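You operate a simulated robot arm through the tools that you are given. There is no shell and no other tool. Be economical: measure what you need, move in short steps, check, and stop when the job is done.

Carry out the task below with a simulated robot arm. There is one attempt and no reset: what you move stays moved.

TASK
Take the sample beaker and put it on top of the wide grey-tape carton. Put one of the numbered bottles from the middle shelf of the grey shelving on the filling card. Open the top counter drawer, take the orange tank cap from the inside of the top counter drawer and leave it on the top of the steel-top counter, then shut the drawer. Put the bottle marked "pink water" from the bare end of the folding table in the blue-rim basket and the bottle that says "leaf water" on the capping card. Take the pink cloth from the top of the folding table and put it on the white water check card. Stack the white carton that says "29" from the top of the folding table on top of the white carton that says "75". Press the test button three times. Push the white screen shut. Put the tall carton from the top of the folding table on the blue card. The order is free. Set down upright: sample beaker, numbered bottle, bottle, tall carton. The white screen goes anticlockwise seen from above, to its stop.

It is judged by the outcome, as a careful person would: the job done as asked, and still so three seconds after it is handed in. It fails if anything else is knocked over, pushed out of place, dropped, spilled or broken. Lids that push on must go on centred and level and be pressed home; caps that screw on are set level and turned clockwise until they are tight. Flat cloth is picked up by pressing the open fingertips on it (5 to 10 N) and closing them slowly along it; thin cloth reads only 2 to 8 mm in the jaws.

THE ROBOT
A 6-joint arm with a two-finger gripper on a trunk, on a base that drives. Base frame: it is fixed to the floor where the robot stands at the start and does not move with it; the origin is under the middle of the robot, x ahead of it, y to its left, z up. Lengths are in mm, angles in rad, forces in N, time in s.
With the tool pointing down near the work surface it reaches from about 240 to 820 mm from the robot's upright axis, wherever it stands. Its first joint turns from -2.897 to 2.897 rad. Places, roughly: blue card [-1250, -1000, 750]; blue-rim basket (26x25x17 cm) [-1400, 500, 800]; capping card [-1000, 500, 750]; filling card [500, -2500, 750]; numbered bottle [500, 1250, 1000]; orange tank cap (7x7x3 cm) [500, 2200, 700]; orange-cap bottle, pink-cap bottle, teal-cap bottl [-1250, 250, 750]; pink cloth (13x7x4 cm) [-1100, 0, 800]; sample beaker [500, 250, 750]; tall carton [-1500, -1000, 750]; test button [-1200, -600, 800]; top counter drawer [500, 2000, 700]; top of the steel-top counter [600, 2500, 900]; water check card [-1250, -250, 750]; white carton [-1250, -250, 750]; white screen [-1300, -500, 800]; wide grey-tape carton [500, 1000, 1750]. Payload 2.45 kg.
The TCP is the grasp point between the finger pads, 20 mm short of the fingertips. In the tool frame z runs along the fingers and y along their closing line. The gripper opens to 140 mm. The gripper's body begins 168 mm behind the TCP.
Orientation is told as [roll, pitch, yaw] about the base's x, y, z axes, in that order, counted from this pose: with the fingers straight down and closing along the base's y, the tool's x points along the base's -x, its y along +y and its z along -z.

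THE INTERFACE
- The arm moves only by the tool jog_arm. Its arguments are lists of equal length, an entry for each row: "delta_rot": the turn, a rotation vector about the base's x, y, z in rad, a list of three; "offset": the shift along the base's x, y, z in mm, a list of three; "gripper": the opening, from 0 (shut) to 1 (fully open). In form: {"delta_rot": [[rx, ry, rz], ...], "offset": [[x, y, z], ...], "gripper": [gripper, ...]}. A call has 1 to 12 rows; each row is the pose to reach, as a shift and turn from the pose commanded when the call began. Rows are played at 5 a second. More than 50 mm and 0.15 rad between two rows, or a gripper value outside its range, and nothing of the call is played. A pose out of reach is approached as far as the arm can. The call stops where the force on the tool passes 40 N (or 10 N more than at its start, if that is more) or the arm is blocked; 0.2 s more then pass. The fingers move at their own pace (about 45 mm/s each) and stop on an object; they squeeze with about 23 N. The grip force told is the motor's: it shows also when the fingers shut on nothing. Time passes only in rows, and 0.2 s behind the last, so rows that repeat a pose let the fingers close. The reply holds the time, the measured pose of the TCP, the force on the tool along the base axes, the opening and the grip force, in the units named above and with some noise, with the torque about the TCP (base axes, N m) and any sound that the robot's microphone picked up.
- Cameras (640 x 400 px; columns grow to the right, rows downward): "scene" is now at [67, 155.1, 1825]; the picture's right is [0.12, -0.99, 0.00], its down [-0.93, -0.11, -0.36] and it looks along [0.36, 0.04, -0.93] (base axes); focal length 214 px, centre (320, 200). "wrist" rides on the gripper at [78, 11, -209] in the tool frame; the picture's right is [-0.14, 0.99, 0.00], its down [-0.92, -0.13, -0.37] and it looks along [-0.37, -0.05, 0.93] (tool axes); focal length 280 px, centre (320, 200). There is no depth. A picture from a camera that has moved, and an enlarged one, comes with that camera's place and axes in the base frame and with its lens. The place of the scene camera against the robot may be out by one fixed shift of up to 12 mm in any direction.
- grab_frame(camera): a new picture of that camera. It takes no simulated time.
- move_column(by): slides the trunk up (or, below 0, down) by that many mm; the arm and the scene camera ride with it, the base frame stays. It gives what a move gives, with no picture.
- roll_base(legs): drives the robot by 1 to 6 legs, each [ahead, left, turn to the left] in mm, mm and rad, along the robot's own axes; the way and the turn of a leg run together, so that a leg with both is an arc; at most 1500 mm and 3.142 rad a leg. The arm and the cameras ride along, it lands a little off, and it stops where it bumps. It gives what a move gives.
- turn_head(pan, tilt): turns the head with the scene camera to pan (to the left, within 2.496 rad either way) and tilt (down, from -0.506 to 1.204), counted from straight ahead of the robot. It gives what a move gives.
- inspect(camera, box): a new picture of the part [left, top, right, bottom] of that camera's present view, enlarged. It takes no simulated time.
- finish_job(): hands the job in; it is judged then, once.

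Work in short steps. Places have to be worked out from the pictures, the camera data and where the tool is seen: move nearer, look again, correct. Check each grasp and each placing, and mend what went wrong. You have 525 turns and 300 pictures in all, those below and enlarged ones among them. Open the gripper and draw the arm clear of the work before you hand the job in, unless the task says otherwise; then end with one line.

The tools are called after "Request:" as a command line: name --argument value ..., lists and objects as JSON in quotes. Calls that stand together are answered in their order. jog_arm: Moves the arm, as the interface text tells. Its arguments: {"type":"object","properties":{"delta_rot":{"type":"array","items":{"type":"array","items":{"type":"number"}}},"offset":{"type":"array","items":{"type":"array","items":{"type":"number"}}},"gripper":{"type":"array","items":{"type":"number"}}},"required":["delta_rot","offset","gripper"]} The other tools are called the same way: move_column (by) slides the trunk up or down; roll_base (legs) drives the base; turn_head (pan, tilt) turns the head that bears the scene camera; grab_frame (camera) takes a picture; inspect (camera, box) takes an enlarged picture of a part of a camera's view; finish_job () hands the job in.

At the start:

```text
clock: 0.0
tcp_pos: [-435.2, 232.3, 1000.0]
tcp_rot: [0.001, 0.001, -0.001]
wrist_force: [0.2, 0.0, 0.0]
wrist_torque: [0.02, 0.01, 0.0]
opening: 140.3
grasp_force: 0.0
trunk travel left (down, up): [-100.0, 130.0]
robot x, y, heading: [1.0, 1.7, 0.0]
head pan, tilt: [0.122, 1.201]
```

scene: 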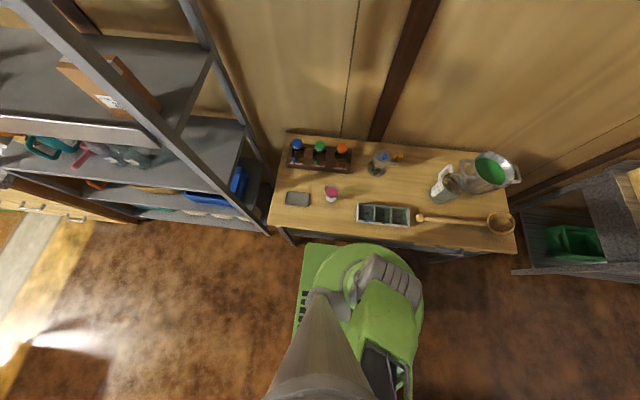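
wrist: 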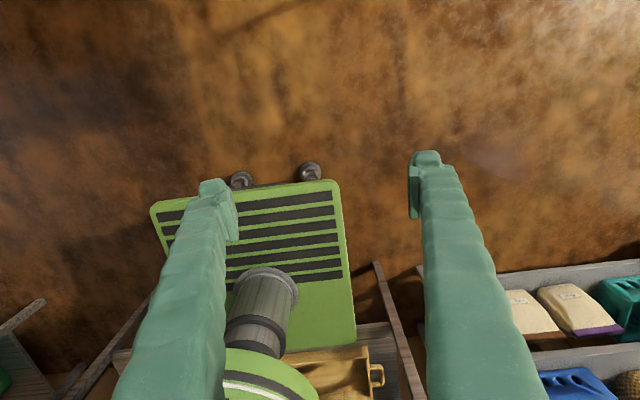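

I'll survey the surroundings first by turning the head to the front with less tilt.

Request:
turn_head --pan 0.0 --tilt 0.6

Request:
grab_frame --camera "scene"

Request:
turn_head --pan 1.2 --tilt 0.4

Request:
grab_frame --camera "scene"

Request:
turn_head --pan 2.49 --tilt 0.5

Request:
grab_frame --camera "scene"

Request:
turn_head --pan -1.2 --tilt 0.4

Request:
grab_frame --camera "scene"

Request:
turn_head --pan -2.49 --tilt 0.5

Request:
grab_frame --camera "scene"

```text
clock: 1.0
tcp_pos: [-434.8, 233.0, 1000.1]
tcp_rot: [0.0, 0.0, 0.0]
wrist_force: [0.8, 0.3, -0.7]
wrist_torque: [-0.01, -0.02, 0.03]
opening: 139.9
grasp_force: 0.1
trunk travel left (down, up): [-100.0, 130.0]
robot x, y, heading: [-0.1, 2.1, -0.005]
head pan, tilt: [0.0, 0.6]
```

```text
297 pictures are left
camera scene: at [99.9, 148.3, 1869.5], right [0.0, -1.0, 0.0], down [-0.57, 0.0, -0.82], along [0.82, 0.0, -0.57], focal length 214 px, centre (320, 200)
```

scene: 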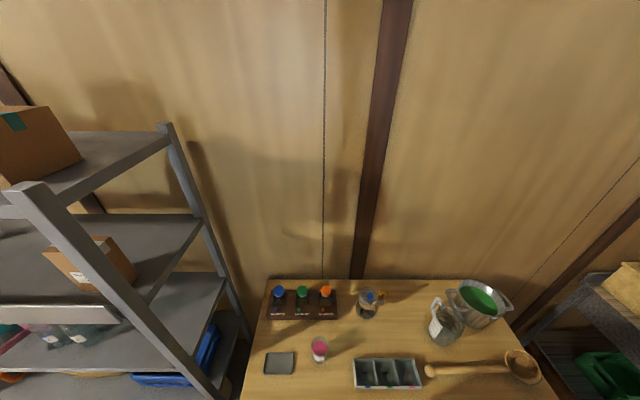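

```text
clock: 2.4
tcp_pos: [-436.1, 232.1, 1000.5]
tcp_rot: [0.0, 0.0, -0.001]
wrist_force: [0.4, -0.6, -0.1]
wrist_torque: [0.01, -0.02, -0.01]
opening: 139.9
grasp_force: 0.1
trunk travel left (down, up): [-100.0, 130.0]
robot x, y, heading: [1.0, 0.5, 0.001]
head pan, tilt: [1.201, 0.4]
```

```text
296 pictures are left
camera scene: at [45.1, 234.6, 1887.8], right [0.93, -0.36, 0.0], down [-0.14, -0.36, -0.92], along [0.33, 0.86, -0.39], focal length 214 px, centre (320, 200)
```

scene: 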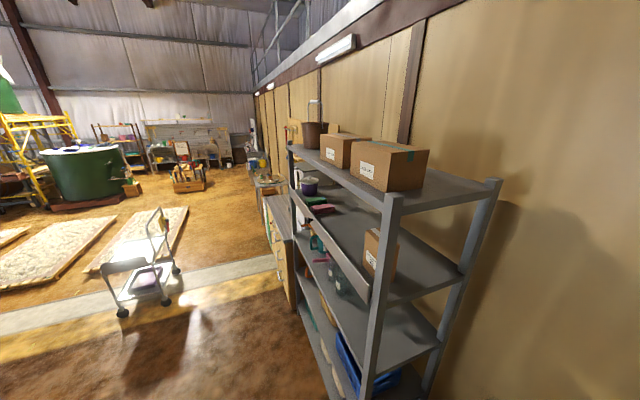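

```text
clock: 3.9
tcp_pos: [-435.1, 233.8, 999.3]
tcp_rot: [0.0, -0.001, -0.001]
wrist_force: [0.8, -0.9, 0.2]
wrist_torque: [-0.04, -0.02, 0.0]
opening: 140.1
grasp_force: 0.1
trunk travel left (down, up): [-100.0, 130.0]
robot x, y, heading: [-3.2, 1.2, -0.001]
head pan, tilt: [2.491, 0.499]
```

```text
295 pictures are left
camera scene: at [-60.8, 203.5, 1878.7], right [0.61, 0.8, 0.0], down [0.38, -0.29, -0.88], along [-0.7, 0.53, -0.48], focal length 214 px, centre (320, 200)
```

scene: 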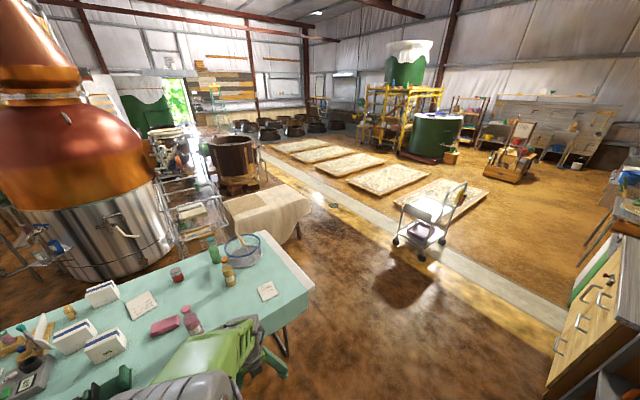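

```text
clock: 6.9
tcp_pos: [-433.8, 233.7, 999.5]
tcp_rot: [0.0, 0.0, 0.0]
wrist_force: [-0.3, -0.6, -0.4]
wrist_torque: [-0.03, 0.0, -0.01]
opening: 140.0
grasp_force: 0.0
trunk travel left (down, up): [-100.0, 130.0]
robot x, y, heading: [-1.2, 2.0, 0.0]
head pan, tilt: [-1.201, 0.4]
```

```text
294 pictures are left
camera scene: at [45.0, 61.9, 1887.8], right [-0.93, -0.36, 0.0], down [-0.14, 0.36, -0.92], along [0.33, -0.86, -0.39], focal length 214 px, centre (320, 200)
```

scene: 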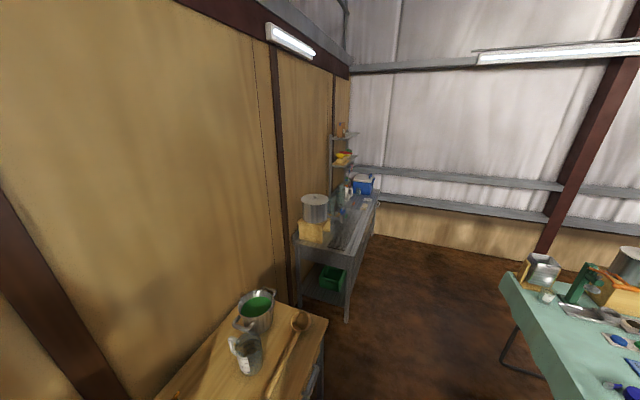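

```text
clock: 8.4
tcp_pos: [-435.2, 232.1, 1000.1]
tcp_rot: [0.0, 0.0, 0.0]
wrist_force: [0.5, 0.0, 1.0]
wrist_torque: [0.0, -0.01, -0.04]
opening: 140.1
grasp_force: 0.1
trunk travel left (down, up): [-100.0, 130.0]
robot x, y, heading: [-1.1, 3.2, -0.001]
head pan, tilt: [-2.491, 0.499]
```

```text
293 pictures are left
camera scene: at [-60.8, 93.1, 1878.7], right [-0.61, 0.8, 0.0], down [0.38, 0.29, -0.88], along [-0.7, -0.53, -0.48], focal length 214 px, centre (320, 200)
```

scene: 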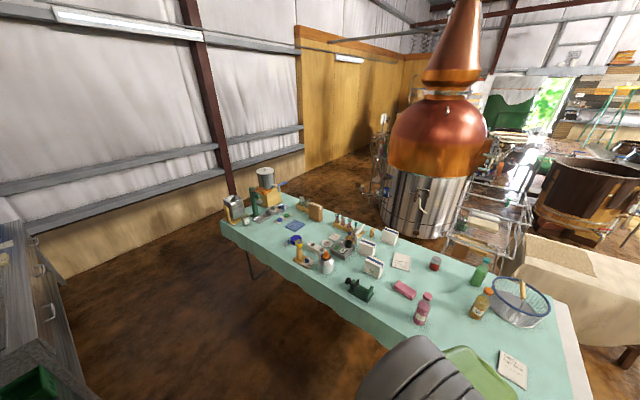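

The workbench is ahead, shelving ahead-left, folding table behind. I'll zoom in on the bench ahead for the sample beaker.

Request:
turn_head --pan 0.0 --tilt 0.85

Request:
inspect --camera "scene" --box '[220, 150, 540, 350]'

Request:
turn_head --pan 0.75 --tilt 0.35

Request:
grab_frame --camera "scene"

```text
clock: 10.6
tcp_pos: [-435.0, 233.2, 999.9]
tcp_rot: [0.001, -0.002, 0.0]
wrist_force: [-0.3, -0.8, 0.3]
wrist_torque: [0.01, 0.01, -0.01]
opening: 140.1
grasp_force: 0.0
trunk travel left (down, up): [-100.0, 130.0]
robot x, y, heading: [1.1, -2.1, 0.0]
head pan, tilt: [0.0, 0.85]
```

```text
2.00 times, centred on (380, 250) of scene
camera zoom: at [89.7, 148.3, 1848.7], right [0.0, -1.0, 0.0], down [-0.75, 0.0, -0.66], along [0.66, 0.0, -0.75], focal length 429 px, centre (200, 100)
```

zoom: 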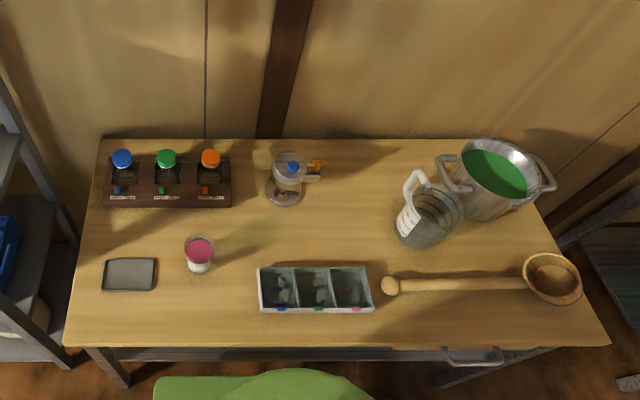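

```text
clock: 11.7
tcp_pos: [-433.9, 232.3, 1000.7]
tcp_rot: [0.002, 0.001, -0.001]
wrist_force: [-1.0, 0.3, -0.6]
wrist_torque: [0.02, -0.02, 0.02]
opening: 139.9
grasp_force: 0.1
trunk travel left (down, up): [-100.0, 130.0]
robot x, y, heading: [-2.4, -2.6, 0.004]
head pan, tilt: [0.75, 0.351]
```

```text
291 pictures are left
camera scene: at [79.6, 211.8, 1892.3], right [0.68, -0.73, 0.0], down [-0.25, -0.23, -0.94], along [0.69, 0.64, -0.34], focal length 214 px, centre (320, 200)
```

scene: 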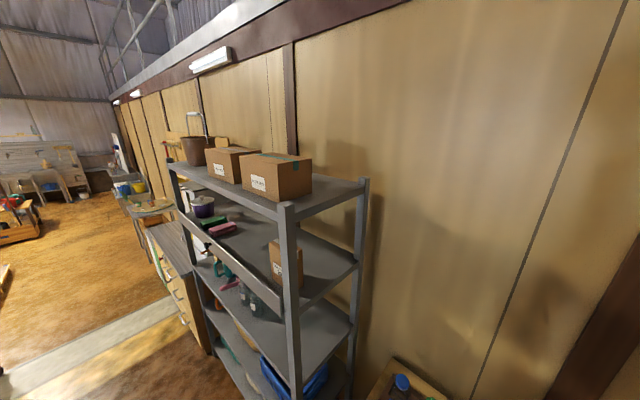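

The pink-filled cup looks like the sample beaker candidate; zooming for detail, and looking at the shelf's cartons.

Request:
inspect --camera "scene" --box '[160, 120, 380, 260]'

Request:
inspect --camera "scene" --box '[180, 230, 340, 330]'

Request:
turn_head --pan 0.0 --tilt 0.85

Request:
inspect --camera "scene" --box '[260, 220, 420, 320]'

```text
2.86 times, centred on (270, 190) of scene
camera zoom: at [79.6, 211.8, 1892.3], right [0.68, -0.73, 0.0], down [-0.25, -0.23, -0.94], along [0.69, 0.64, -0.34], focal length 613 px, centre (463, 229)
```

zoom: 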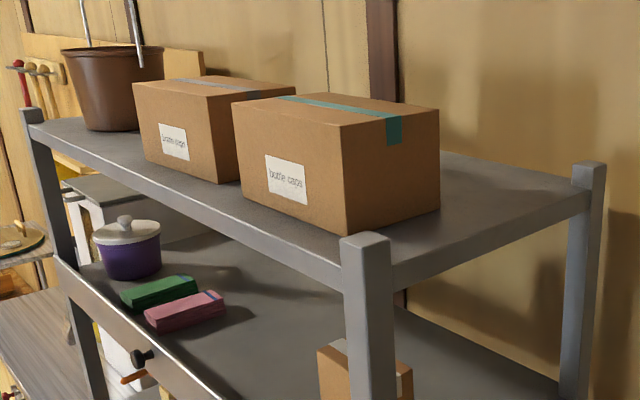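

```text
4.00 times, centred on (260, 280) of scene
camera zoom: at [79.6, 211.8, 1892.3], right [0.68, -0.73, 0.0], down [-0.25, -0.23, -0.94], along [0.69, 0.64, -0.34], focal length 858 px, centre (560, -120)
```

zoom: 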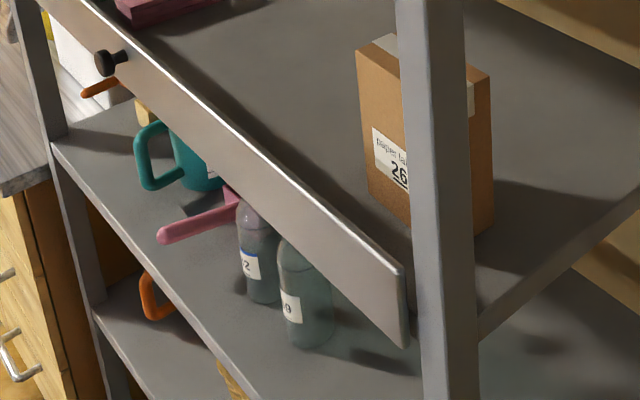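

```text
clock: 12.8
tcp_pos: [-436.1, 232.1, 1000.3]
tcp_rot: [-0.001, 0.0, 0.001]
wrist_force: [0.3, -0.7, 0.9]
wrist_torque: [0.01, 0.0, -0.01]
opening: 140.0
grasp_force: 0.1
trunk travel left (down, up): [-100.0, 130.0]
robot x, y, heading: [-1.1, 3.2, 0.0]
head pan, tilt: [0.0, 0.85]
```

```text
4.00 times, centred on (340, 270) of scene
camera zoom: at [89.7, 148.4, 1848.7], right [0.0, -1.0, 0.0], down [-0.75, 0.0, -0.66], along [0.66, 0.0, -0.75], focal length 858 px, centre (240, -80)
```

zoom: 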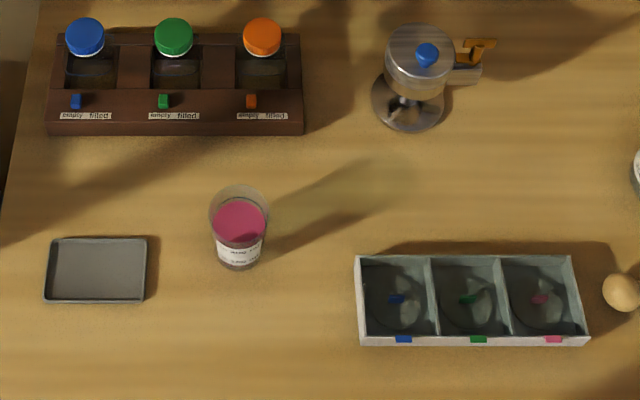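

The pink-filled labelled cup is the beaker; keep it level. I'll swing the arm from the rear to the front over the left side, in small waypoints at z≈1000.

Request:
jog_arm --delta_rot '[[0, 0, 0], [0, 0, 0], [0, 0, 0], [0, 0, 0], [0, 0, 0], [0, 0, 0], [0, 0, 0], [0, 0, 0], [0, 0, 0], [0, 0, 0]]' --offset '[[15, 45, 0], [35, 90, 0], [65, 130, 0], [100, 165, 0], [140, 195, 0], [185, 215, 0], [233, 228, 0], [282, 236, 0], [331, 240, 0], [380, 242, 0]]' --gripper '[1, 1, 1, 1, 1, 1, 1, 1, 1, 1]'

```text
clock: 15.0
tcp_pos: [-52.6, 472.8, 999.7]
tcp_rot: [0.002, 0.0, -0.001]
wrist_force: [-0.4, -0.5, 0.5]
wrist_torque: [0.0, 0.06, 0.05]
opening: 140.1
grasp_force: 0.2
trunk travel left (down, up): [-100.0, 130.0]
robot x, y, heading: [2.7, -1.1, -0.002]
head pan, tilt: [0.0, 0.85]
```

The swing works. I'll test how high the arm reaches with the tool straight down here, well clear of the shelving, to decide the beaker grasp.

Request:
jog_arm --delta_rot '[[0, 0, 0], [0, 0, 0], [0, 0, 0], [0, 0, 0], [0, 0, 0], [0, 0, 0], [0, 0, 0], [0, 0, 0], [0, 0, 0], [0, 0, 0], [0, 0, 0], [0, 0, 0]]' --offset '[[0, 0, 50], [0, 0, 100], [0, 0, 150], [0, 0, 200], [0, 0, 250], [0, 0, 300], [0, 0, 350], [0, 0, 400], [0, 0, 450], [0, 0, 500], [0, 0, 550], [0, 0, 600]]' --gripper '[1, 1, 1, 1, 1, 1, 1, 1, 1, 1, 1, 1]'

```text
clock: 15.9
tcp_pos: [-49.0, 439.7, 1060.7]
tcp_rot: [-0.178, -0.05, 0.002]
wrist_force: [-0.1, 0.0, 0.8]
wrist_torque: [-0.04, -0.01, 0.01]
opening: 140.1
grasp_force: 0.1
trunk travel left (down, up): [-100.0, 130.0]
robot x, y, heading: [3.2, -2.8, 0.0]
head pan, tilt: [0.0, 0.85]
stopped in row 4: the arm was blocked; the commanded pose is now the measured one
```

Blocked early at z≈1060 with the tool vertical, so high placement will need a horizontal tool. I'll bring the arm to the front first.

Request:
jog_arm --delta_rot '[[0.09, 0.025, 0], [0.178, 0.05, 0], [0.178, 0.05, 0], [0.178, 0.05, 0], [0.178, 0.05, 0], [0.178, 0.05, 0], [0.178, 0.05, 0], [0.178, 0.05, 0], [0.178, 0.05, 0], [0.178, 0.05, 0], [0.178, 0.05, 0], [0.178, 0.05, 0]]' --offset '[[10, 10, -25], [30, 10, -60], [79, 5, -60], [128, -4, -60], [175, -20, -60], [220, -42, -60], [262, -70, -60], [298, -104, -60], [328, -143, -60], [350, -187, -60], [360, -235, -60], [365, -284, -60]]' --gripper '[1, 1, 1, 1, 1, 1, 1, 1, 1, 1, 1, 1]'

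Request:
grab_frame --camera "wrist"

```text
refused: row 7 steps farther than a row can; nothing moved
```

```text
287 pictures are left
camera wrist: at [-137.5, 486.1, 1261.0], right [0.14, 0.98, -0.17], down [0.9, -0.06, 0.43], along [0.41, -0.21, -0.89], focal length 280 px, centre (320, 200)
```

wrist: 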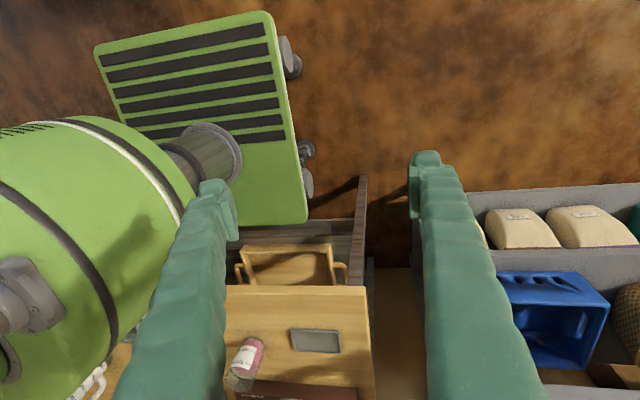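

Steps were slightly over 50 mm; redo with smaller ones.

Request:
jog_arm --delta_rot '[[0.09, 0.025, 0], [0.178, 0.05, 0], [0.178, 0.05, 0], [0.178, 0.05, 0], [0.178, 0.05, 0], [0.178, 0.05, 0], [0.178, 0.05, 0], [0.178, 0.05, 0], [0.178, 0.05, 0], [0.178, 0.05, 0], [0.178, 0.05, 0], [0.178, 0.05, 0]]' --offset '[[10, 10, -25], [30, 10, -60], [78, 5, -60], [125, -4, -60], [170, -20, -60], [212, -42, -60], [250, -70, -60], [284, -104, -60], [312, -143, -60], [333, -187, -60], [343, -235, -60], [348, -284, -60]]' --gripper '[1, 1, 1, 1, 1, 1, 1, 1, 1, 1, 1, 1]'

Request:
grab_frame --camera "wrist"

```text
clock: 18.5
tcp_pos: [323.0, 171.0, 1002.2]
tcp_rot: [0.001, 0.006, -0.001]
wrist_force: [0.8, -0.3, -0.1]
wrist_torque: [0.02, 0.03, 0.02]
opening: 139.9
grasp_force: 0.2
out of reach, approached as far as the arm can: row 12
trunk travel left (down, up): [-100.0, 130.0]
robot x, y, heading: [-1.3, -0.2, 0.003]
head pan, tilt: [0.0, 0.85]
```

```text
286 pictures are left
camera wrist: at [243.9, 181.7, 1212.5], right [0.14, 0.99, 0.0], down [0.92, -0.13, 0.36], along [0.36, -0.05, -0.93], focal length 280 px, centre (320, 200)
```

wrist: 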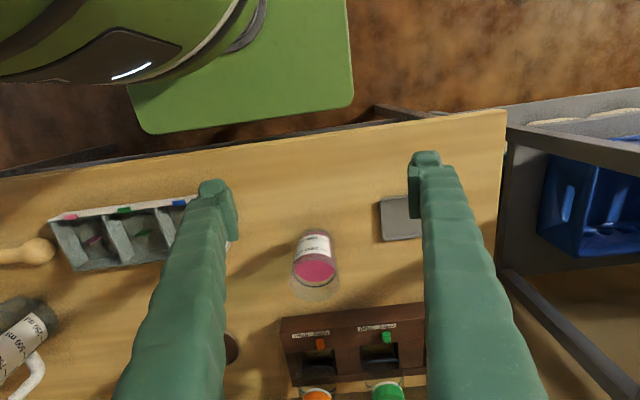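

Now I test the horizontal tool pose: pitch -π/2 while rising, over the bench's free air.

Request:
jog_arm --delta_rot '[[0, -0.14, 0], [0, -0.28, 0], [0, -0.42, 0], [0, -0.56, 0], [0, -0.7, 0], [0, -0.84, 0], [0, -0.98, 0], [0, -1.12, 0], [0, -1.26, 0], [0, -1.4, 0], [0, -1.54, 0], [0, -1.57, 0]]' --offset '[[15, 0, 10], [30, 0, 20], [45, 0, 30], [60, 0, 40], [80, 0, 50], [100, 0, 60], [120, 0, 80], [140, 0, 100], [160, 0, 130], [180, 0, 160], [200, 0, 190], [200, 0, 220]]' --gripper '[1, 1, 1, 1, 1, 1, 1, 1, 1, 1, 1, 1]'

```text
clock: 21.1
tcp_pos: [571.6, 245.8, 1266.2]
tcp_rot: [-0.706, -1.541, 0.701]
wrist_force: [0.3, 0.4, -0.3]
wrist_torque: [-0.03, -0.03, 0.0]
opening: 140.1
grasp_force: 0.1
out of reach, approached as far as the arm can: row 1, 2, 3, 4, 5, 6, 7, 8, 9, 10, 11, 12
trunk travel left (down, up): [-100.0, 130.0]
robot x, y, heading: [2.1, 4.3, 0.004]
head pan, tilt: [0.0, 0.85]
```

Approached but offset from the command. Let me see the arm's shape from the scene camera and push further up.

Request:
jog_arm --delta_rot '[[0, 0, 0], [0, 0, 0], [0, 0, 0], [0, 0, 0], [0, 0, 0], [0, 0, 0]]' --offset '[[0, 0, 40], [0, 0, 80], [0, 0, 120], [0, 0, 160], [0, 0, 200], [0, 0, 240]]' --gripper '[1, 1, 1, 1, 1, 1]'

Request:
turn_head --pan 0.0 --tilt 0.7

Request:
grab_frame --camera "scene"

```text
clock: 22.5
tcp_pos: [567.6, 246.3, 1507.5]
tcp_rot: [-0.12, -1.566, 0.126]
wrist_force: [-0.1, -0.3, 0.5]
wrist_torque: [0.02, 0.06, 0.0]
opening: 139.7
grasp_force: 0.0
trunk travel left (down, up): [-100.0, 130.0]
robot x, y, heading: [2.5, 1.7, -0.004]
head pan, tilt: [0.0, 0.85]
```

```text
clock: 23.2
tcp_pos: [567.3, 249.0, 1507.4]
tcp_rot: [0.153, -1.565, -0.15]
wrist_force: [0.1, 0.8, -0.5]
wrist_torque: [0.04, -0.01, 0.01]
opening: 139.8
grasp_force: 0.2
trunk travel left (down, up): [-100.0, 130.0]
robot x, y, heading: [-2.8, -3.7, -0.001]
head pan, tilt: [0.0, 0.7]
```

```text
285 pictures are left
camera scene: at [96.3, 148.2, 1860.9], right [0.0, -1.0, 0.0], down [-0.64, 0.0, -0.76], along [0.76, 0.0, -0.64], focal length 214 px, centre (320, 200)
```

scene: 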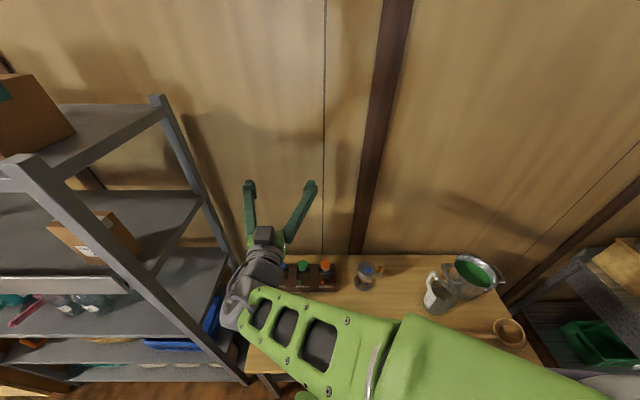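

Horizontal tool reaches z≈1507 easily. I'll go on up to find the limit and check the wrist camera's location.

Request:
jog_arm --delta_rot '[[0, 0, 0], [0, 0, 0], [0, 0, 0], [0, 0, 0], [0, 0, 0], [0, 0, 0]]' --offset '[[0, 0, 40], [0, 0, 80], [0, 0, 120], [0, 0, 160], [0, 0, 200], [0, 0, 240]]' --gripper '[1, 1, 1, 1, 1, 1]'

Request:
grab_frame --camera "wrist"

```text
clock: 24.6
tcp_pos: [568.6, 248.9, 1746.1]
tcp_rot: [0.133, -1.568, -0.129]
wrist_force: [-0.7, -0.2, 0.7]
wrist_torque: [-0.01, 0.01, 0.0]
opening: 140.0
grasp_force: 0.0
trunk travel left (down, up): [-100.0, 130.0]
robot x, y, heading: [-1.9, 1.5, 0.002]
head pan, tilt: [0.0, 0.7]
```

```text
284 pictures are left
camera wrist: at [358.6, 258.4, 1669.5], right [0.0, 0.99, 0.14], down [-0.36, -0.13, 0.92], along [0.93, -0.05, 0.36], focal length 280 px, centre (320, 200)
```

wrist: 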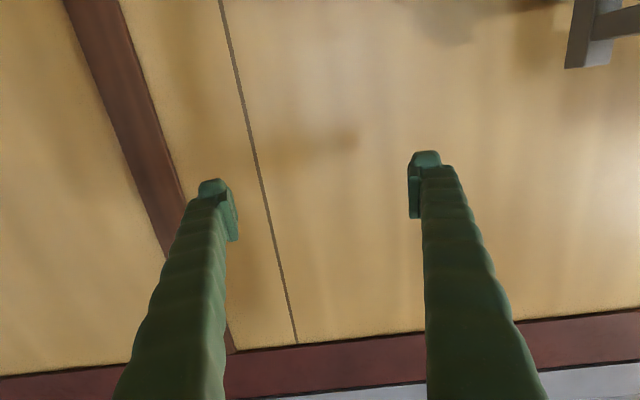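

Excellent reach (1746 with trunk spare). I'll roll the hand by π about its axis so the wrist camera sits above the fingers.

Request:
jog_arm --delta_rot '[[0.14, 0, 0], [0.28, 0, 0], [0.42, 0, 0], [0.56, 0, 0], [0.7, 0, 0], [0.84, 0, 0], [0.98, 0, 0], [1.12, 0, 0], [1.26, 0, 0], [1.4, 0, 0], [1.5, 0, 0], [1.57, 0, 0]]' --offset '[[0, 0, -40], [0, 0, -80], [0, 0, -120], [0, 0, -160], [0, 0, -200], [0, 0, -240], [0, 0, -280], [0, 0, -320], [0, 0, -360], [0, 0, -400], [0, 0, -440], [0, 0, -480]]' --gripper '[1, 1, 1, 1, 1, 1, 1, 1, 1, 1, 1, 1]'

Request:
jog_arm --delta_rot '[[0.14, 0, 0], [0.28, 0, 0], [0.42, 0, 0], [0.56, 0, 0], [0.7, 0, 0], [0.84, 0, 0], [0.98, 0, 0], [1.12, 0, 0], [1.26, 0, 0], [1.4, 0, 0], [1.5, 0, 0], [1.57, 0, 0]]' --offset '[[0, 0, 0], [0, 0, 0], [0, 0, 0], [0, 0, 0], [0, 0, 0], [0, 0, 0], [0, 0, 0], [0, 0, 0], [0, 0, 0], [0, 0, 0], [0, 0, 0], [0, 0, 0]]' --gripper '[1, 1, 1, 1, 1, 1, 1, 1, 1, 1, 1, 1]'

Request:
grab_frame --camera "wrist"

```text
clock: 27.2
tcp_pos: [449.9, 47.1, 1558.4]
tcp_rot: [1.474, -0.037, -1.53]
wrist_force: [-0.5, -0.4, 0.6]
wrist_torque: [-0.02, 0.02, 0.09]
opening: 140.0
grasp_force: 0.1
out of reach, approached as far as the arm can: row 6, 7, 8, 9, 10, 11, 12
trunk travel left (down, up): [-100.0, 130.0]
robot x, y, heading: [-2.2, -1.7, -0.0]
head pan, tilt: [0.0, 0.7]
```

```text
clock: 29.8
tcp_pos: [465.3, 70.5, 1595.1]
tcp_rot: [2.221, 1.518, -0.822]
wrist_force: [0.7, -0.1, 1.1]
wrist_torque: [-0.03, 0.02, 0.01]
opening: 140.0
grasp_force: 0.1
out of reach, approached as far as the arm can: row 1, 2, 3, 4, 5, 6, 7, 8, 9, 10, 11, 12
trunk travel left (down, up): [-100.0, 130.0]
robot x, y, heading: [-0.7, 3.5, -0.002]
head pan, tilt: [0.0, 0.7]
```

```text
283 pictures are left
camera wrist: at [253.7, 41.5, 1668.2], right [0.1, -0.99, -0.1], down [-0.35, 0.06, -0.94], along [0.93, 0.13, -0.34], focal length 280 px, centre (320, 200)
```

wrist: 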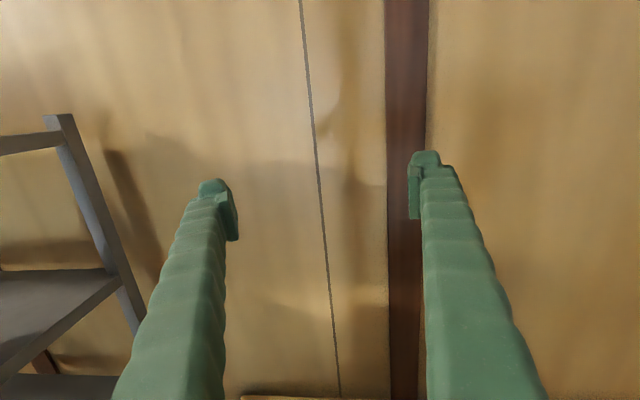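

Rolled: camera is now above. I'll lower toward the bench in this orientation, correcting the small yaw.

Request:
jog_arm --delta_rot '[[0, 0, -0.05], [0.02, 0, -0.1], [0.04, 0, -0.1], [0.04, 0, -0.1], [0.04, 0, -0.1], [0.04, 0, -0.1], [0.04, 0, -0.1], [0.04, 0, -0.1], [0.04, 0, -0.1], [0.04, 0, -0.1], [0.04, 0, -0.1], [0.04, 0, -0.1]]' --offset '[[-5, 5, -45], [-10, 10, -90], [-15, 20, -135], [-20, 30, -180], [-25, 40, -225], [-30, 50, -270], [-35, 60, -315], [-40, 65, -360], [-45, 70, -405], [-50, 75, -450], [-55, 80, -495], [-60, 80, -540]]' --gripper '[1, 1, 1, 1, 1, 1, 1, 1, 1, 1, 1, 1]'

Request:
grab_frame --camera "wrist"

```text
clock: 31.5
tcp_pos: [476.4, 256.9, 1455.2]
tcp_rot: [-1.955, 1.128, 1.162]
wrist_force: [-0.9, 0.8, -0.2]
wrist_torque: [0.03, -0.01, -0.13]
opening: 140.3
grasp_force: 0.1
out of reach, approached as far as the arm can: row 1, 2, 3, 4, 5, 6, 7, 8
trunk travel left (down, up): [-100.0, 130.0]
robot x, y, heading: [-1.5, -1.8, 0.001]
head pan, tilt: [0.0, 0.7]
stopped in row 8: the arm was blocked; the commanded pose is now the measured one
```

```text
282 pictures are left
camera wrist: at [255.8, 227.6, 1488.6], right [0.03, -0.85, -0.52], down [-0.21, 0.5, -0.84], along [0.98, 0.14, -0.16], focal length 280 px, centre (320, 200)
```

wrist: 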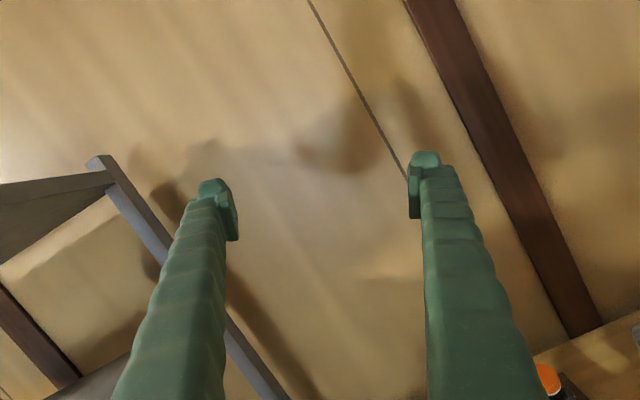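

The wrist is too close to the column here. I'll back the base off 250 mm, then extend the arm forward and fix the orientation.

Request:
roll_base --legs '[[-250, 0, 0]]'

Request:
jog_arm --delta_rot '[[0.1, 0, -0.02], [0.2, 0, -0.04], [0.3, 0, -0.06], [0.38, 0, -0.08], [0.38, 0, -0.1], [0.38, 0, -0.1], [0.38, 0, -0.1], [0.38, 0, -0.1]]' --offset '[[30, 0, 0], [60, 0, 0], [90, 0, 0], [120, 0, 0], [150, 0, 0], [180, 0, 0], [210, 0, 0], [240, 0, 0]]' --gripper '[1, 1, 1, 1, 1, 1, 1, 1]'

Request:
grab_frame --camera "scene"

```text
clock: 33.3
tcp_pos: [225.4, 254.7, 1457.0]
tcp_rot: [-1.957, 1.125, 1.16]
wrist_force: [-0.7, 1.1, 0.9]
wrist_torque: [0.04, 0.15, -0.31]
opening: 140.0
grasp_force: 0.0
trunk travel left (down, up): [-100.0, 130.0]
robot x, y, heading: [-250.2, 1.0, -0.005]
head pan, tilt: [0.0, 0.7]
```

```text
clock: 35.1
tcp_pos: [473.5, 284.9, 1522.4]
tcp_rot: [-1.672, 0.806, 1.264]
wrist_force: [0.1, 0.3, -0.2]
wrist_torque: [0.02, -0.03, -0.03]
opening: 140.3
grasp_force: 0.0
out of reach, approached as far as the arm can: row 1, 2, 3, 4, 5, 6, 7, 8
trunk travel left (down, up): [-100.0, 130.0]
robot x, y, heading: [-243.9, -0.6, -0.004]
head pan, tilt: [0.0, 0.7]
```

```text
281 pictures are left
camera scene: at [-149.6, 149.2, 1860.8], right [0.0, -1.0, 0.0], down [-0.65, 0.0, -0.76], along [0.76, 0.0, -0.65], focal length 214 px, centre (320, 200)
```

scene: 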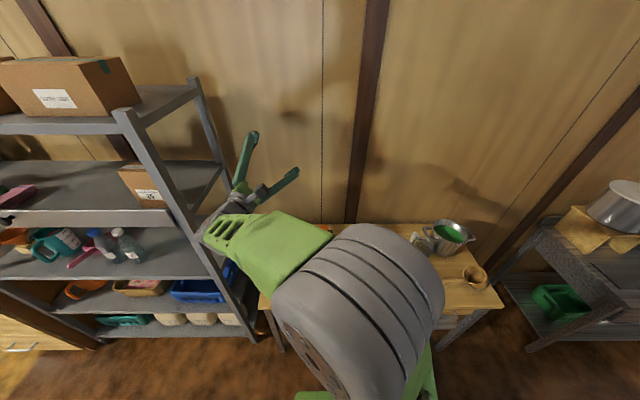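

My roll correction had the wrong sign. Correct now: roll about −0.77 and yaw +0.23, staying in free air.

Request:
jog_arm --delta_rot '[[-0.12, 0.01, 0.04], [-0.24, 0.02, 0.08], [-0.36, 0.03, 0.12], [-0.48, 0.04, 0.16], [-0.6, 0.05, 0.19], [-0.7, 0.06, 0.21], [-0.765, 0.07, 0.233], [-0.765, 0.07, 0.233]]' --offset '[[0, -5, -20], [0, -10, -40], [0, -15, -60], [0, -20, -80], [0, -25, -100], [0, -30, -120], [0, -35, -140], [0, -35, -140]]' --gripper '[1, 1, 1, 1, 1, 1, 1, 1]'

```text
clock: 36.9
tcp_pos: [472.2, 249.1, 1381.8]
tcp_rot: [3.032, 1.505, -0.047]
wrist_force: [-0.2, 1.2, 0.8]
wrist_torque: [0.01, 0.02, 0.0]
opening: 139.9
grasp_force: 0.0
trunk travel left (down, up): [-100.0, 130.0]
robot x, y, heading: [-245.9, 0.7, -0.006]
head pan, tilt: [0.0, 0.7]
```

Tracking fully now with the camera on top. Lowering toward the beaker's front at z≈900.

Request:
jog_arm --delta_rot '[[0, 0, 0], [0, 0, 0], [0, 0, 0], [0, 0, 0], [0, 0, 0], [0, 0, 0], [0, 0, 0], [0, 0, 0], [0, 0, 0], [0, 0, 0]]' --offset '[[-9, -10, -46], [-18, -20, -92], [-27, -30, -138], [-36, -40, -184], [-45, -50, -230], [-54, -60, -276], [-63, -70, -322], [-72, -80, -368], [-81, -90, -414], [-90, -96, -460]]' --gripper '[1, 1, 1, 1, 1, 1, 1, 1, 1, 1]'

Request:
grab_frame --camera "wrist"

Request:
turn_head --pan 0.0 --tilt 0.85

Request:
inspect --camera "scene" --box '[200, 120, 440, 270]'

```text
clock: 39.1
tcp_pos: [447.3, 82.5, 921.6]
tcp_rot: [2.047, 1.448, -0.941]
wrist_force: [-0.2, -0.1, 0.4]
wrist_torque: [0.0, -0.01, -0.05]
opening: 139.9
grasp_force: 0.0
out of reach, approached as far as the arm can: row 3, 4, 5, 6, 7, 8, 9, 10
trunk travel left (down, up): [-100.0, 130.0]
robot x, y, heading: [-246.9, 1.2, -0.008]
head pan, tilt: [0.0, 0.7]
```

```text
280 pictures are left
camera wrist: at [235.8, 47.4, 988.5], right [0.16, -0.99, -0.03], down [-0.32, -0.02, -0.95], along [0.94, 0.16, -0.31], focal length 280 px, centre (320, 200)
```

wrist: 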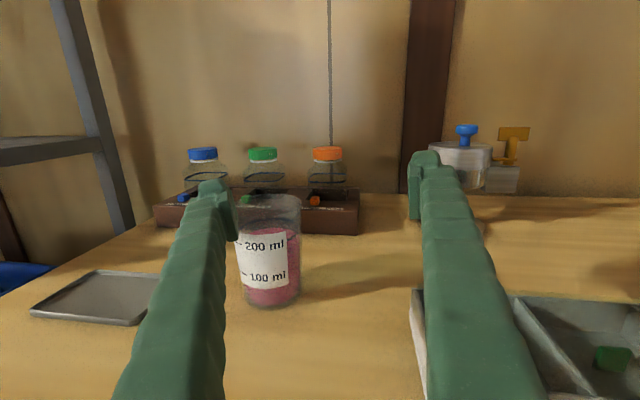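

```text
clock: 39.8
tcp_pos: [447.4, 81.9, 920.7]
tcp_rot: [2.042, 1.448, -0.948]
wrist_force: [0.8, -0.2, -0.4]
wrist_torque: [-0.01, -0.05, 0.01]
opening: 139.9
grasp_force: 0.1
trunk travel left (down, up): [-100.0, 130.0]
robot x, y, heading: [-244.8, 2.6, -0.006]
head pan, tilt: [0.0, 0.85]
```

```text
2.67 times, centred on (320, 195) of scene
camera zoom: at [-157.9, 148.7, 1848.7], right [0.0, -1.0, 0.0], down [-0.75, 0.0, -0.66], along [0.66, 0.0, -0.75], focal length 572 px, centre (320, 213)
```

zoom: 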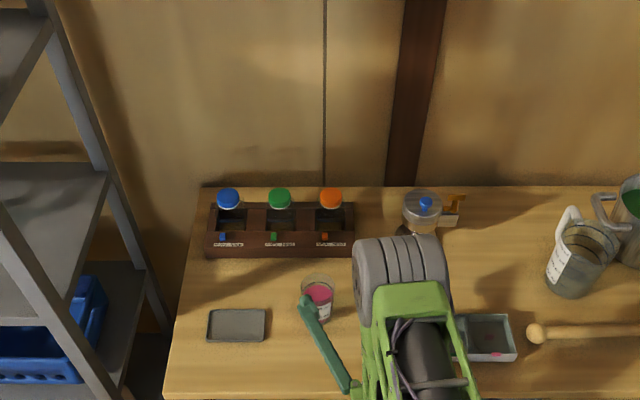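

Beaker ≈(489,152), bench z≈770, beaker ~115 tall. I'll back the base 100 mm for room, then bring the level hand in front of the beaker.

Request:
roll_base --legs '[[-100, 0, 0]]'

Request:
jog_arm --delta_rot '[[0.05, 0.03, -0.08], [0.1, 0.056, -0.157], [0.1, 0.056, -0.157], [0.1, 0.056, -0.157]]' --offset '[[15, 20, -10], [30, 45, -20], [45, 70, -40], [45, 70, -60]]' --gripper '[1, 1, 1, 1]'

Request:
grab_frame --camera "wrist"

```text
clock: 41.0
tcp_pos: [344.9, 84.3, 922.4]
tcp_rot: [2.046, 1.444, -0.941]
wrist_force: [0.2, -0.7, -0.3]
wrist_torque: [0.04, 0.04, 0.02]
opening: 139.9
grasp_force: 0.0
trunk travel left (down, up): [-100.0, 130.0]
robot x, y, heading: [-348.4, 3.2, -0.003]
head pan, tilt: [0.0, 0.85]
```

```text
clock: 42.0
tcp_pos: [461.6, 173.1, 857.7]
tcp_rot: [1.662, 1.446, -1.5]
wrist_force: [0.1, 0.3, 0.2]
wrist_torque: [0.01, 0.06, 0.1]
opening: 140.1
grasp_force: 0.0
out of reach, approached as far as the arm can: row 1, 2, 3, 4
trunk travel left (down, up): [-100.0, 130.0]
robot x, y, heading: [-348.3, 2.0, -0.004]
head pan, tilt: [0.0, 0.85]
```

```text
278 pictures are left
camera wrist: at [251.9, 177.4, 933.7], right [-0.02, -1.0, -0.01], down [-0.36, 0.02, -0.93], along [0.93, -0.02, -0.36], focal length 280 px, centre (320, 200)
```

wrist: 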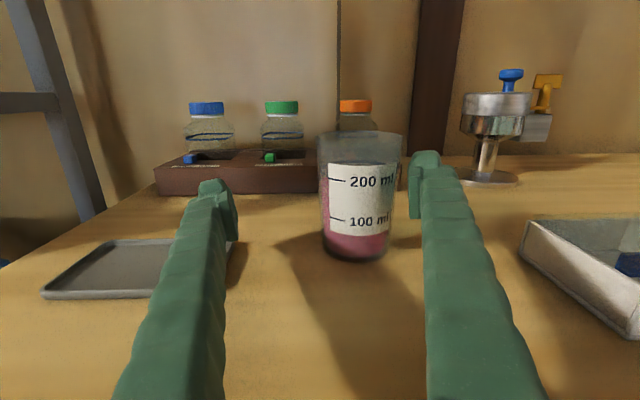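

The beaker sits ≈(492,138), slightly right of hand centre. Shift the hand right 35 mm first (right finger moves away from it).

Request:
jog_arm --delta_rot '[[0, 0, 0], [0, 0, 0]]' --offset '[[0, -18, 0], [0, -35, -5]]' --gripper '[1, 1]'

Request:
grab_frame --camera "wrist"

```text
clock: 42.6
tcp_pos: [464.0, 138.8, 852.5]
tcp_rot: [1.67, 1.431, -1.494]
wrist_force: [0.6, -0.3, 0.2]
wrist_torque: [-0.01, -0.05, 0.0]
opening: 140.2
grasp_force: 0.1
trunk travel left (down, up): [-100.0, 130.0]
robot x, y, heading: [-347.7, -0.2, -0.004]
head pan, tilt: [0.0, 0.85]
```

```text
277 pictures are left
camera wrist: at [252.2, 143.3, 928.0], right [-0.02, -1.0, 0.0], down [-0.36, 0.01, -0.93], along [0.93, -0.02, -0.36], focal length 280 px, centre (320, 200)
```

wrist: 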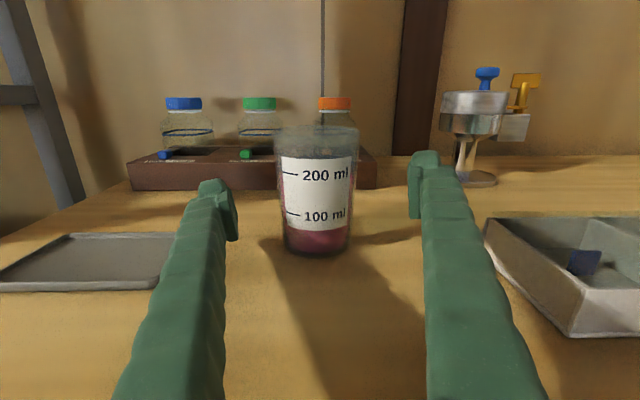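

Centred. The hand is rolled ~0.14 (camera mount is offset by that), so level the roll first.

Request:
jog_arm --delta_rot '[[0.07, 0, 0], [0.139, 0, 0], [0.139, 0, 0]]' --offset '[[0, 0, 0], [0, 0, 0], [0, 0, 0]]' --gripper '[1, 1, 1]'

Request:
grab_frame --camera "wrist"

```text
clock: 43.4
tcp_pos: [462.0, 139.7, 850.9]
tcp_rot: [1.665, 1.432, -1.497]
wrist_force: [0.2, -0.8, 0.4]
wrist_torque: [0.01, 0.03, 0.0]
opening: 139.9
grasp_force: 0.0
out of reach, approached as far as the arm can: row 1, 2, 3
trunk travel left (down, up): [-100.0, 130.0]
robot x, y, heading: [-347.9, 2.1, -0.002]
head pan, tilt: [0.0, 0.85]
```

```text
276 pictures are left
camera wrist: at [251.9, 143.5, 927.8], right [-0.02, -1.0, 0.0], down [-0.36, 0.01, -0.93], along [0.93, -0.02, -0.36], focal length 280 px, centre (320, 200)
```

wrist: 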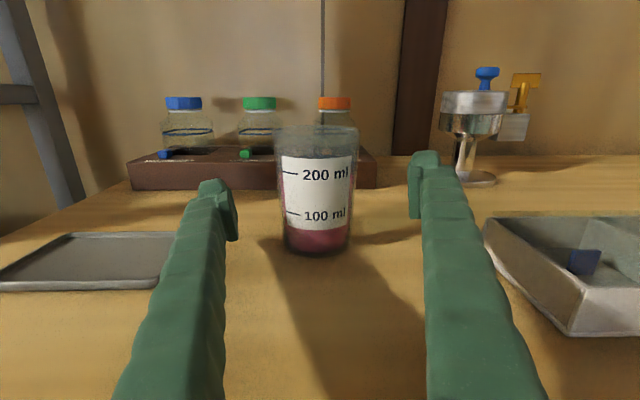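

Roll is at a joint limit here (camera-up low down). I'll switch to camera-below with a slight downward pitch. First back straight out, then rise and roll back.

Request:
roll_base --legs '[[-120, 0, 0]]'

Request:
jog_arm --delta_rot '[[0, 0, 0], [0, 0, 0], [-0.14, 0, 0], [-0.28, 0, 0], [-0.42, 0, 0], [-0.56, 0, 0], [-0.7, 0, 0], [-0.84, 0, 0], [-0.98, 0, 0], [-1.12, 0, 0], [-1.26, 0, 0], [-1.4, 0, 0]]' --offset '[[0, 0, 40], [0, 0, 80], [0, 0, 120], [0, 0, 160], [0, 0, 200], [0, 0, 240], [0, 0, 280], [0, 0, 320], [0, 0, 360], [0, 0, 400], [0, 0, 440], [0, 0, 440]]' --gripper '[1, 1, 1, 1, 1, 1, 1, 1, 1, 1, 1, 1]'

Request:
jog_arm --delta_rot '[[-0.14, 0, 0], [-0.28, 0, 0], [-0.42, 0, 0], [-0.56, 0, 0], [-0.7, 0, 0], [-0.84, 0, 0], [-0.98, 0, 0], [-1.12, 0, 0], [-1.26, 0, 0], [-1.4, 0, 0], [-1.54, 0, 0], [-1.6, 0, 0]]' --offset '[[0, 0, 0], [0, 0, 0], [0, 0, 0], [0, 0, 0], [0, 0, 0], [0, 0, 0], [0, 0, 0], [0, 0, 0], [0, 0, 0], [0, 0, 0], [0, 0, 0], [0, 0, 0]]' --gripper '[1, 1, 1, 1, 1, 1, 1, 1, 1, 1, 1, 1]'

Request:
grab_frame --camera "wrist"

```text
clock: 44.6
tcp_pos: [342.6, 138.9, 850.7]
tcp_rot: [1.669, 1.431, -1.495]
wrist_force: [-0.5, -0.4, 0.1]
wrist_torque: [-0.02, 0.04, 0.0]
opening: 139.8
grasp_force: 0.0
trunk travel left (down, up): [-100.0, 130.0]
robot x, y, heading: [-472.2, 4.4, -0.0]
head pan, tilt: [0.0, 0.85]
```

```text
clock: 47.2
tcp_pos: [342.3, 140.5, 1290.0]
tcp_rot: [1.591, 0.029, -1.559]
wrist_force: [-0.7, -0.2, -0.2]
wrist_torque: [-0.02, -0.02, 0.0]
opening: 140.0
grasp_force: 0.0
trunk travel left (down, up): [-100.0, 130.0]
robot x, y, heading: [-463.9, -0.1, -0.0]
head pan, tilt: [0.0, 0.85]
```

```text
clock: 49.8
tcp_pos: [343.9, 139.5, 1292.3]
tcp_rot: [0.118, -1.56, -0.096]
wrist_force: [-0.4, -0.6, 0.0]
wrist_torque: [0.05, -0.01, 0.02]
opening: 139.9
grasp_force: 0.0
trunk travel left (down, up): [-100.0, 130.0]
robot x, y, heading: [-468.2, 0.2, -0.002]
head pan, tilt: [0.0, 0.85]
```

```text
275 pictures are left
camera wrist: at [132.5, 145.7, 1215.7], right [-0.02, 0.99, 0.14], down [-0.36, -0.14, 0.92], along [0.93, -0.03, 0.36], focal length 280 px, centre (320, 200)
```

wrist: 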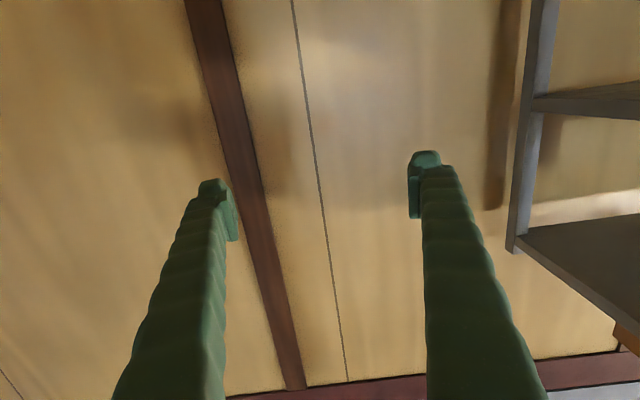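

Good pose. Before grasping, I'll triangulate the wide grey-tape carton from here.

Request:
turn_head --pan 0.75 --tilt 0.2

Request:
inspect --camera "scene" --box '[160, 100, 480, 300]'

```text
clock: 50.9
tcp_pos: [342.9, 139.1, 1290.6]
tcp_rot: [0.32, -1.562, -0.296]
wrist_force: [0.5, 0.5, 0.0]
wrist_torque: [0.0, 0.0, -0.01]
opening: 140.2
grasp_force: 0.1
trunk travel left (down, up): [-100.0, 130.0]
robot x, y, heading: [-469.2, 0.8, -0.003]
head pan, tilt: [0.75, 0.201]
```

```text
2.00 times, centred on (320, 200) of scene
camera zoom: at [-388.4, 213.0, 1906.3], right [0.68, -0.73, 0.0], down [-0.15, -0.14, -0.98], along [0.72, 0.67, -0.2], focal length 429 px, centre (320, 200)
```

zoom: 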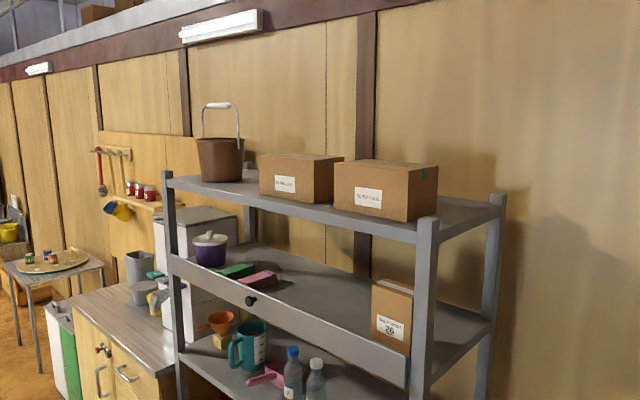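

Carton top ≈ z 1783, centre ≈ (505,1120). I'll test reach at equivalent height (z 1745, before raising the trunk) with pitch −1.2.

Request:
jog_arm --delta_rot '[[0, 0.07, 0], [0, 0.14, 0], [0, 0.21, 0], [0, 0.28, 0], [0, 0.35, 0], [0, 0.35, 0], [0, 0.35, 0], [0, 0.35, 0], [0, 0.35, 0], [0, 0.35, 0]]' --offset '[[-6, 0, 46], [-12, 0, 92], [-18, 0, 138], [-24, 0, 184], [-30, 0, 230], [-36, 0, 276], [-42, 0, 322], [-48, 0, 368], [-54, 0, 414], [-60, 0, 460]]' --gripper '[1, 1, 1, 1, 1, 1, 1, 1, 1, 1]'

```text
clock: 53.1
tcp_pos: [284.9, 140.1, 1752.0]
tcp_rot: [0.031, -1.209, -0.006]
wrist_force: [-0.3, 0.7, -0.2]
wrist_torque: [0.01, 0.05, -0.01]
opening: 140.0
grasp_force: 0.1
trunk travel left (down, up): [-100.0, 130.0]
robot x, y, heading: [-467.7, 2.4, -0.002]
head pan, tilt: [0.75, 0.201]
```

Fully reachable. Now descend toward the beaker level.

Request:
jog_arm --delta_rot '[[0, 0, 0], [0, 0, 0], [0, 0, 0], [0, 0, 0], [0, 0, 0], [0, 0, 0], [0, 0, 0], [0, 0, 0], [0, 0, 0], [0, 0, 0], [0, 0, 0], [-0.03, 0, 0]]' --offset '[[5, 0, -49], [10, 0, -98], [15, 0, -147], [20, 0, -196], [25, 0, -245], [30, 0, -294], [35, 0, -343], [40, 0, -392], [45, 0, -441], [45, 0, -490], [45, 0, -539], [45, 0, -588]]' --gripper '[1, 1, 1, 1, 1, 1, 1, 1, 1, 1, 1, 1]'

Request:
jog_arm --delta_rot '[[0, 0, 0], [0, 0, 0], [0, 0, 0], [0, 0, 0], [0, 0, 0], [0, 0, 0], [0, 0, 0]]' --offset '[[0, 0, -45], [0, 0, -90], [0, 0, -135], [0, 0, -180], [0, 0, -225], [0, 0, -270], [0, 0, -310]]' --gripper '[1, 1, 1, 1, 1, 1, 1]'

Request:
grab_frame --camera "wrist"

```text
clock: 55.7
tcp_pos: [328.4, 138.7, 1159.7]
tcp_rot: [-0.057, -1.209, 0.071]
wrist_force: [0.0, 0.4, -0.1]
wrist_torque: [-0.02, -0.01, -0.04]
opening: 139.9
grasp_force: 0.1
trunk travel left (down, up): [-100.0, 130.0]
robot x, y, heading: [-467.9, 1.9, -0.002]
head pan, tilt: [0.75, 0.201]
```

```text
clock: 57.3
tcp_pos: [328.6, 138.9, 853.0]
tcp_rot: [-0.053, -1.21, 0.073]
wrist_force: [-0.1, 0.6, 0.4]
wrist_torque: [0.03, 0.04, 0.01]
opening: 139.9
grasp_force: 0.1
trunk travel left (down, up): [-100.0, 130.0]
robot x, y, heading: [-472.0, -1.3, -0.005]
head pan, tilt: [0.75, 0.201]
```

```text
273 pictures are left
camera wrist: at [104.9, 145.5, 853.7], right [0.03, 0.99, 0.11], down [-0.02, -0.11, 0.99], along [1.0, -0.03, 0.02], focal length 280 px, centre (320, 200)
```

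wrist: 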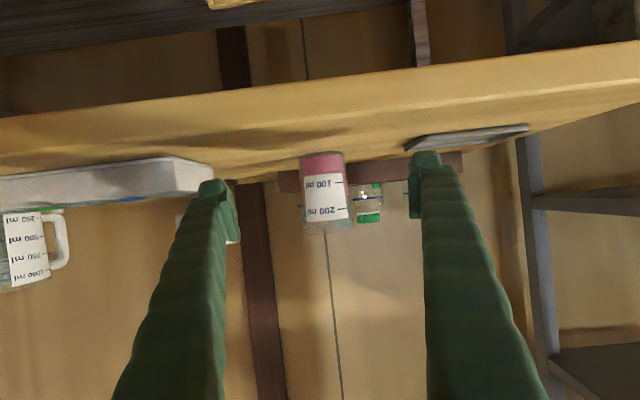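

Beaker centred (y≈139, z 795–905). Advance 160 mm with the arm.

Request:
jog_arm --delta_rot '[[0, 0, 0], [0, 0, 0], [0, 0, 0], [0, 0, 0], [0, 0, 0]]' --offset '[[35, 0, 0], [70, 0, 0], [100, 0, 0], [130, 0, -3], [158, 0, -5]]' --gripper '[1, 1, 1, 1, 1]'

Request:
grab_frame --camera "wrist"

```text
clock: 58.5
tcp_pos: [484.9, 137.8, 846.9]
tcp_rot: [-0.058, -1.208, 0.07]
wrist_force: [-0.1, 0.3, -0.5]
wrist_torque: [0.02, 0.03, 0.02]
opening: 140.1
grasp_force: 0.1
trunk travel left (down, up): [-100.0, 130.0]
robot x, y, heading: [-466.6, 1.0, -0.003]
head pan, tilt: [0.75, 0.201]
```

```text
272 pictures are left
camera wrist: at [260.1, 144.2, 847.9], right [0.03, 0.99, 0.11], down [-0.02, -0.11, 0.99], along [1.0, -0.03, 0.01], focal length 280 px, centre (320, 200)
```

wrist: 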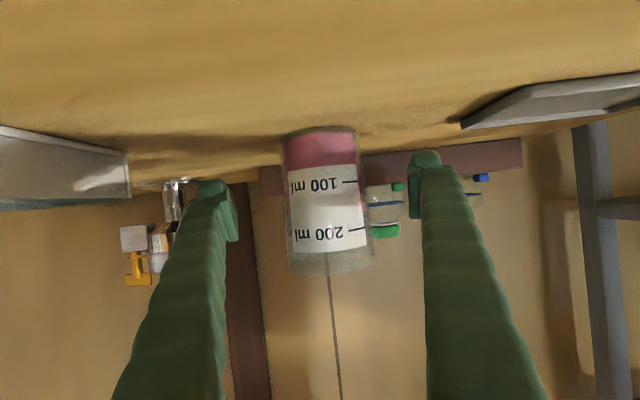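

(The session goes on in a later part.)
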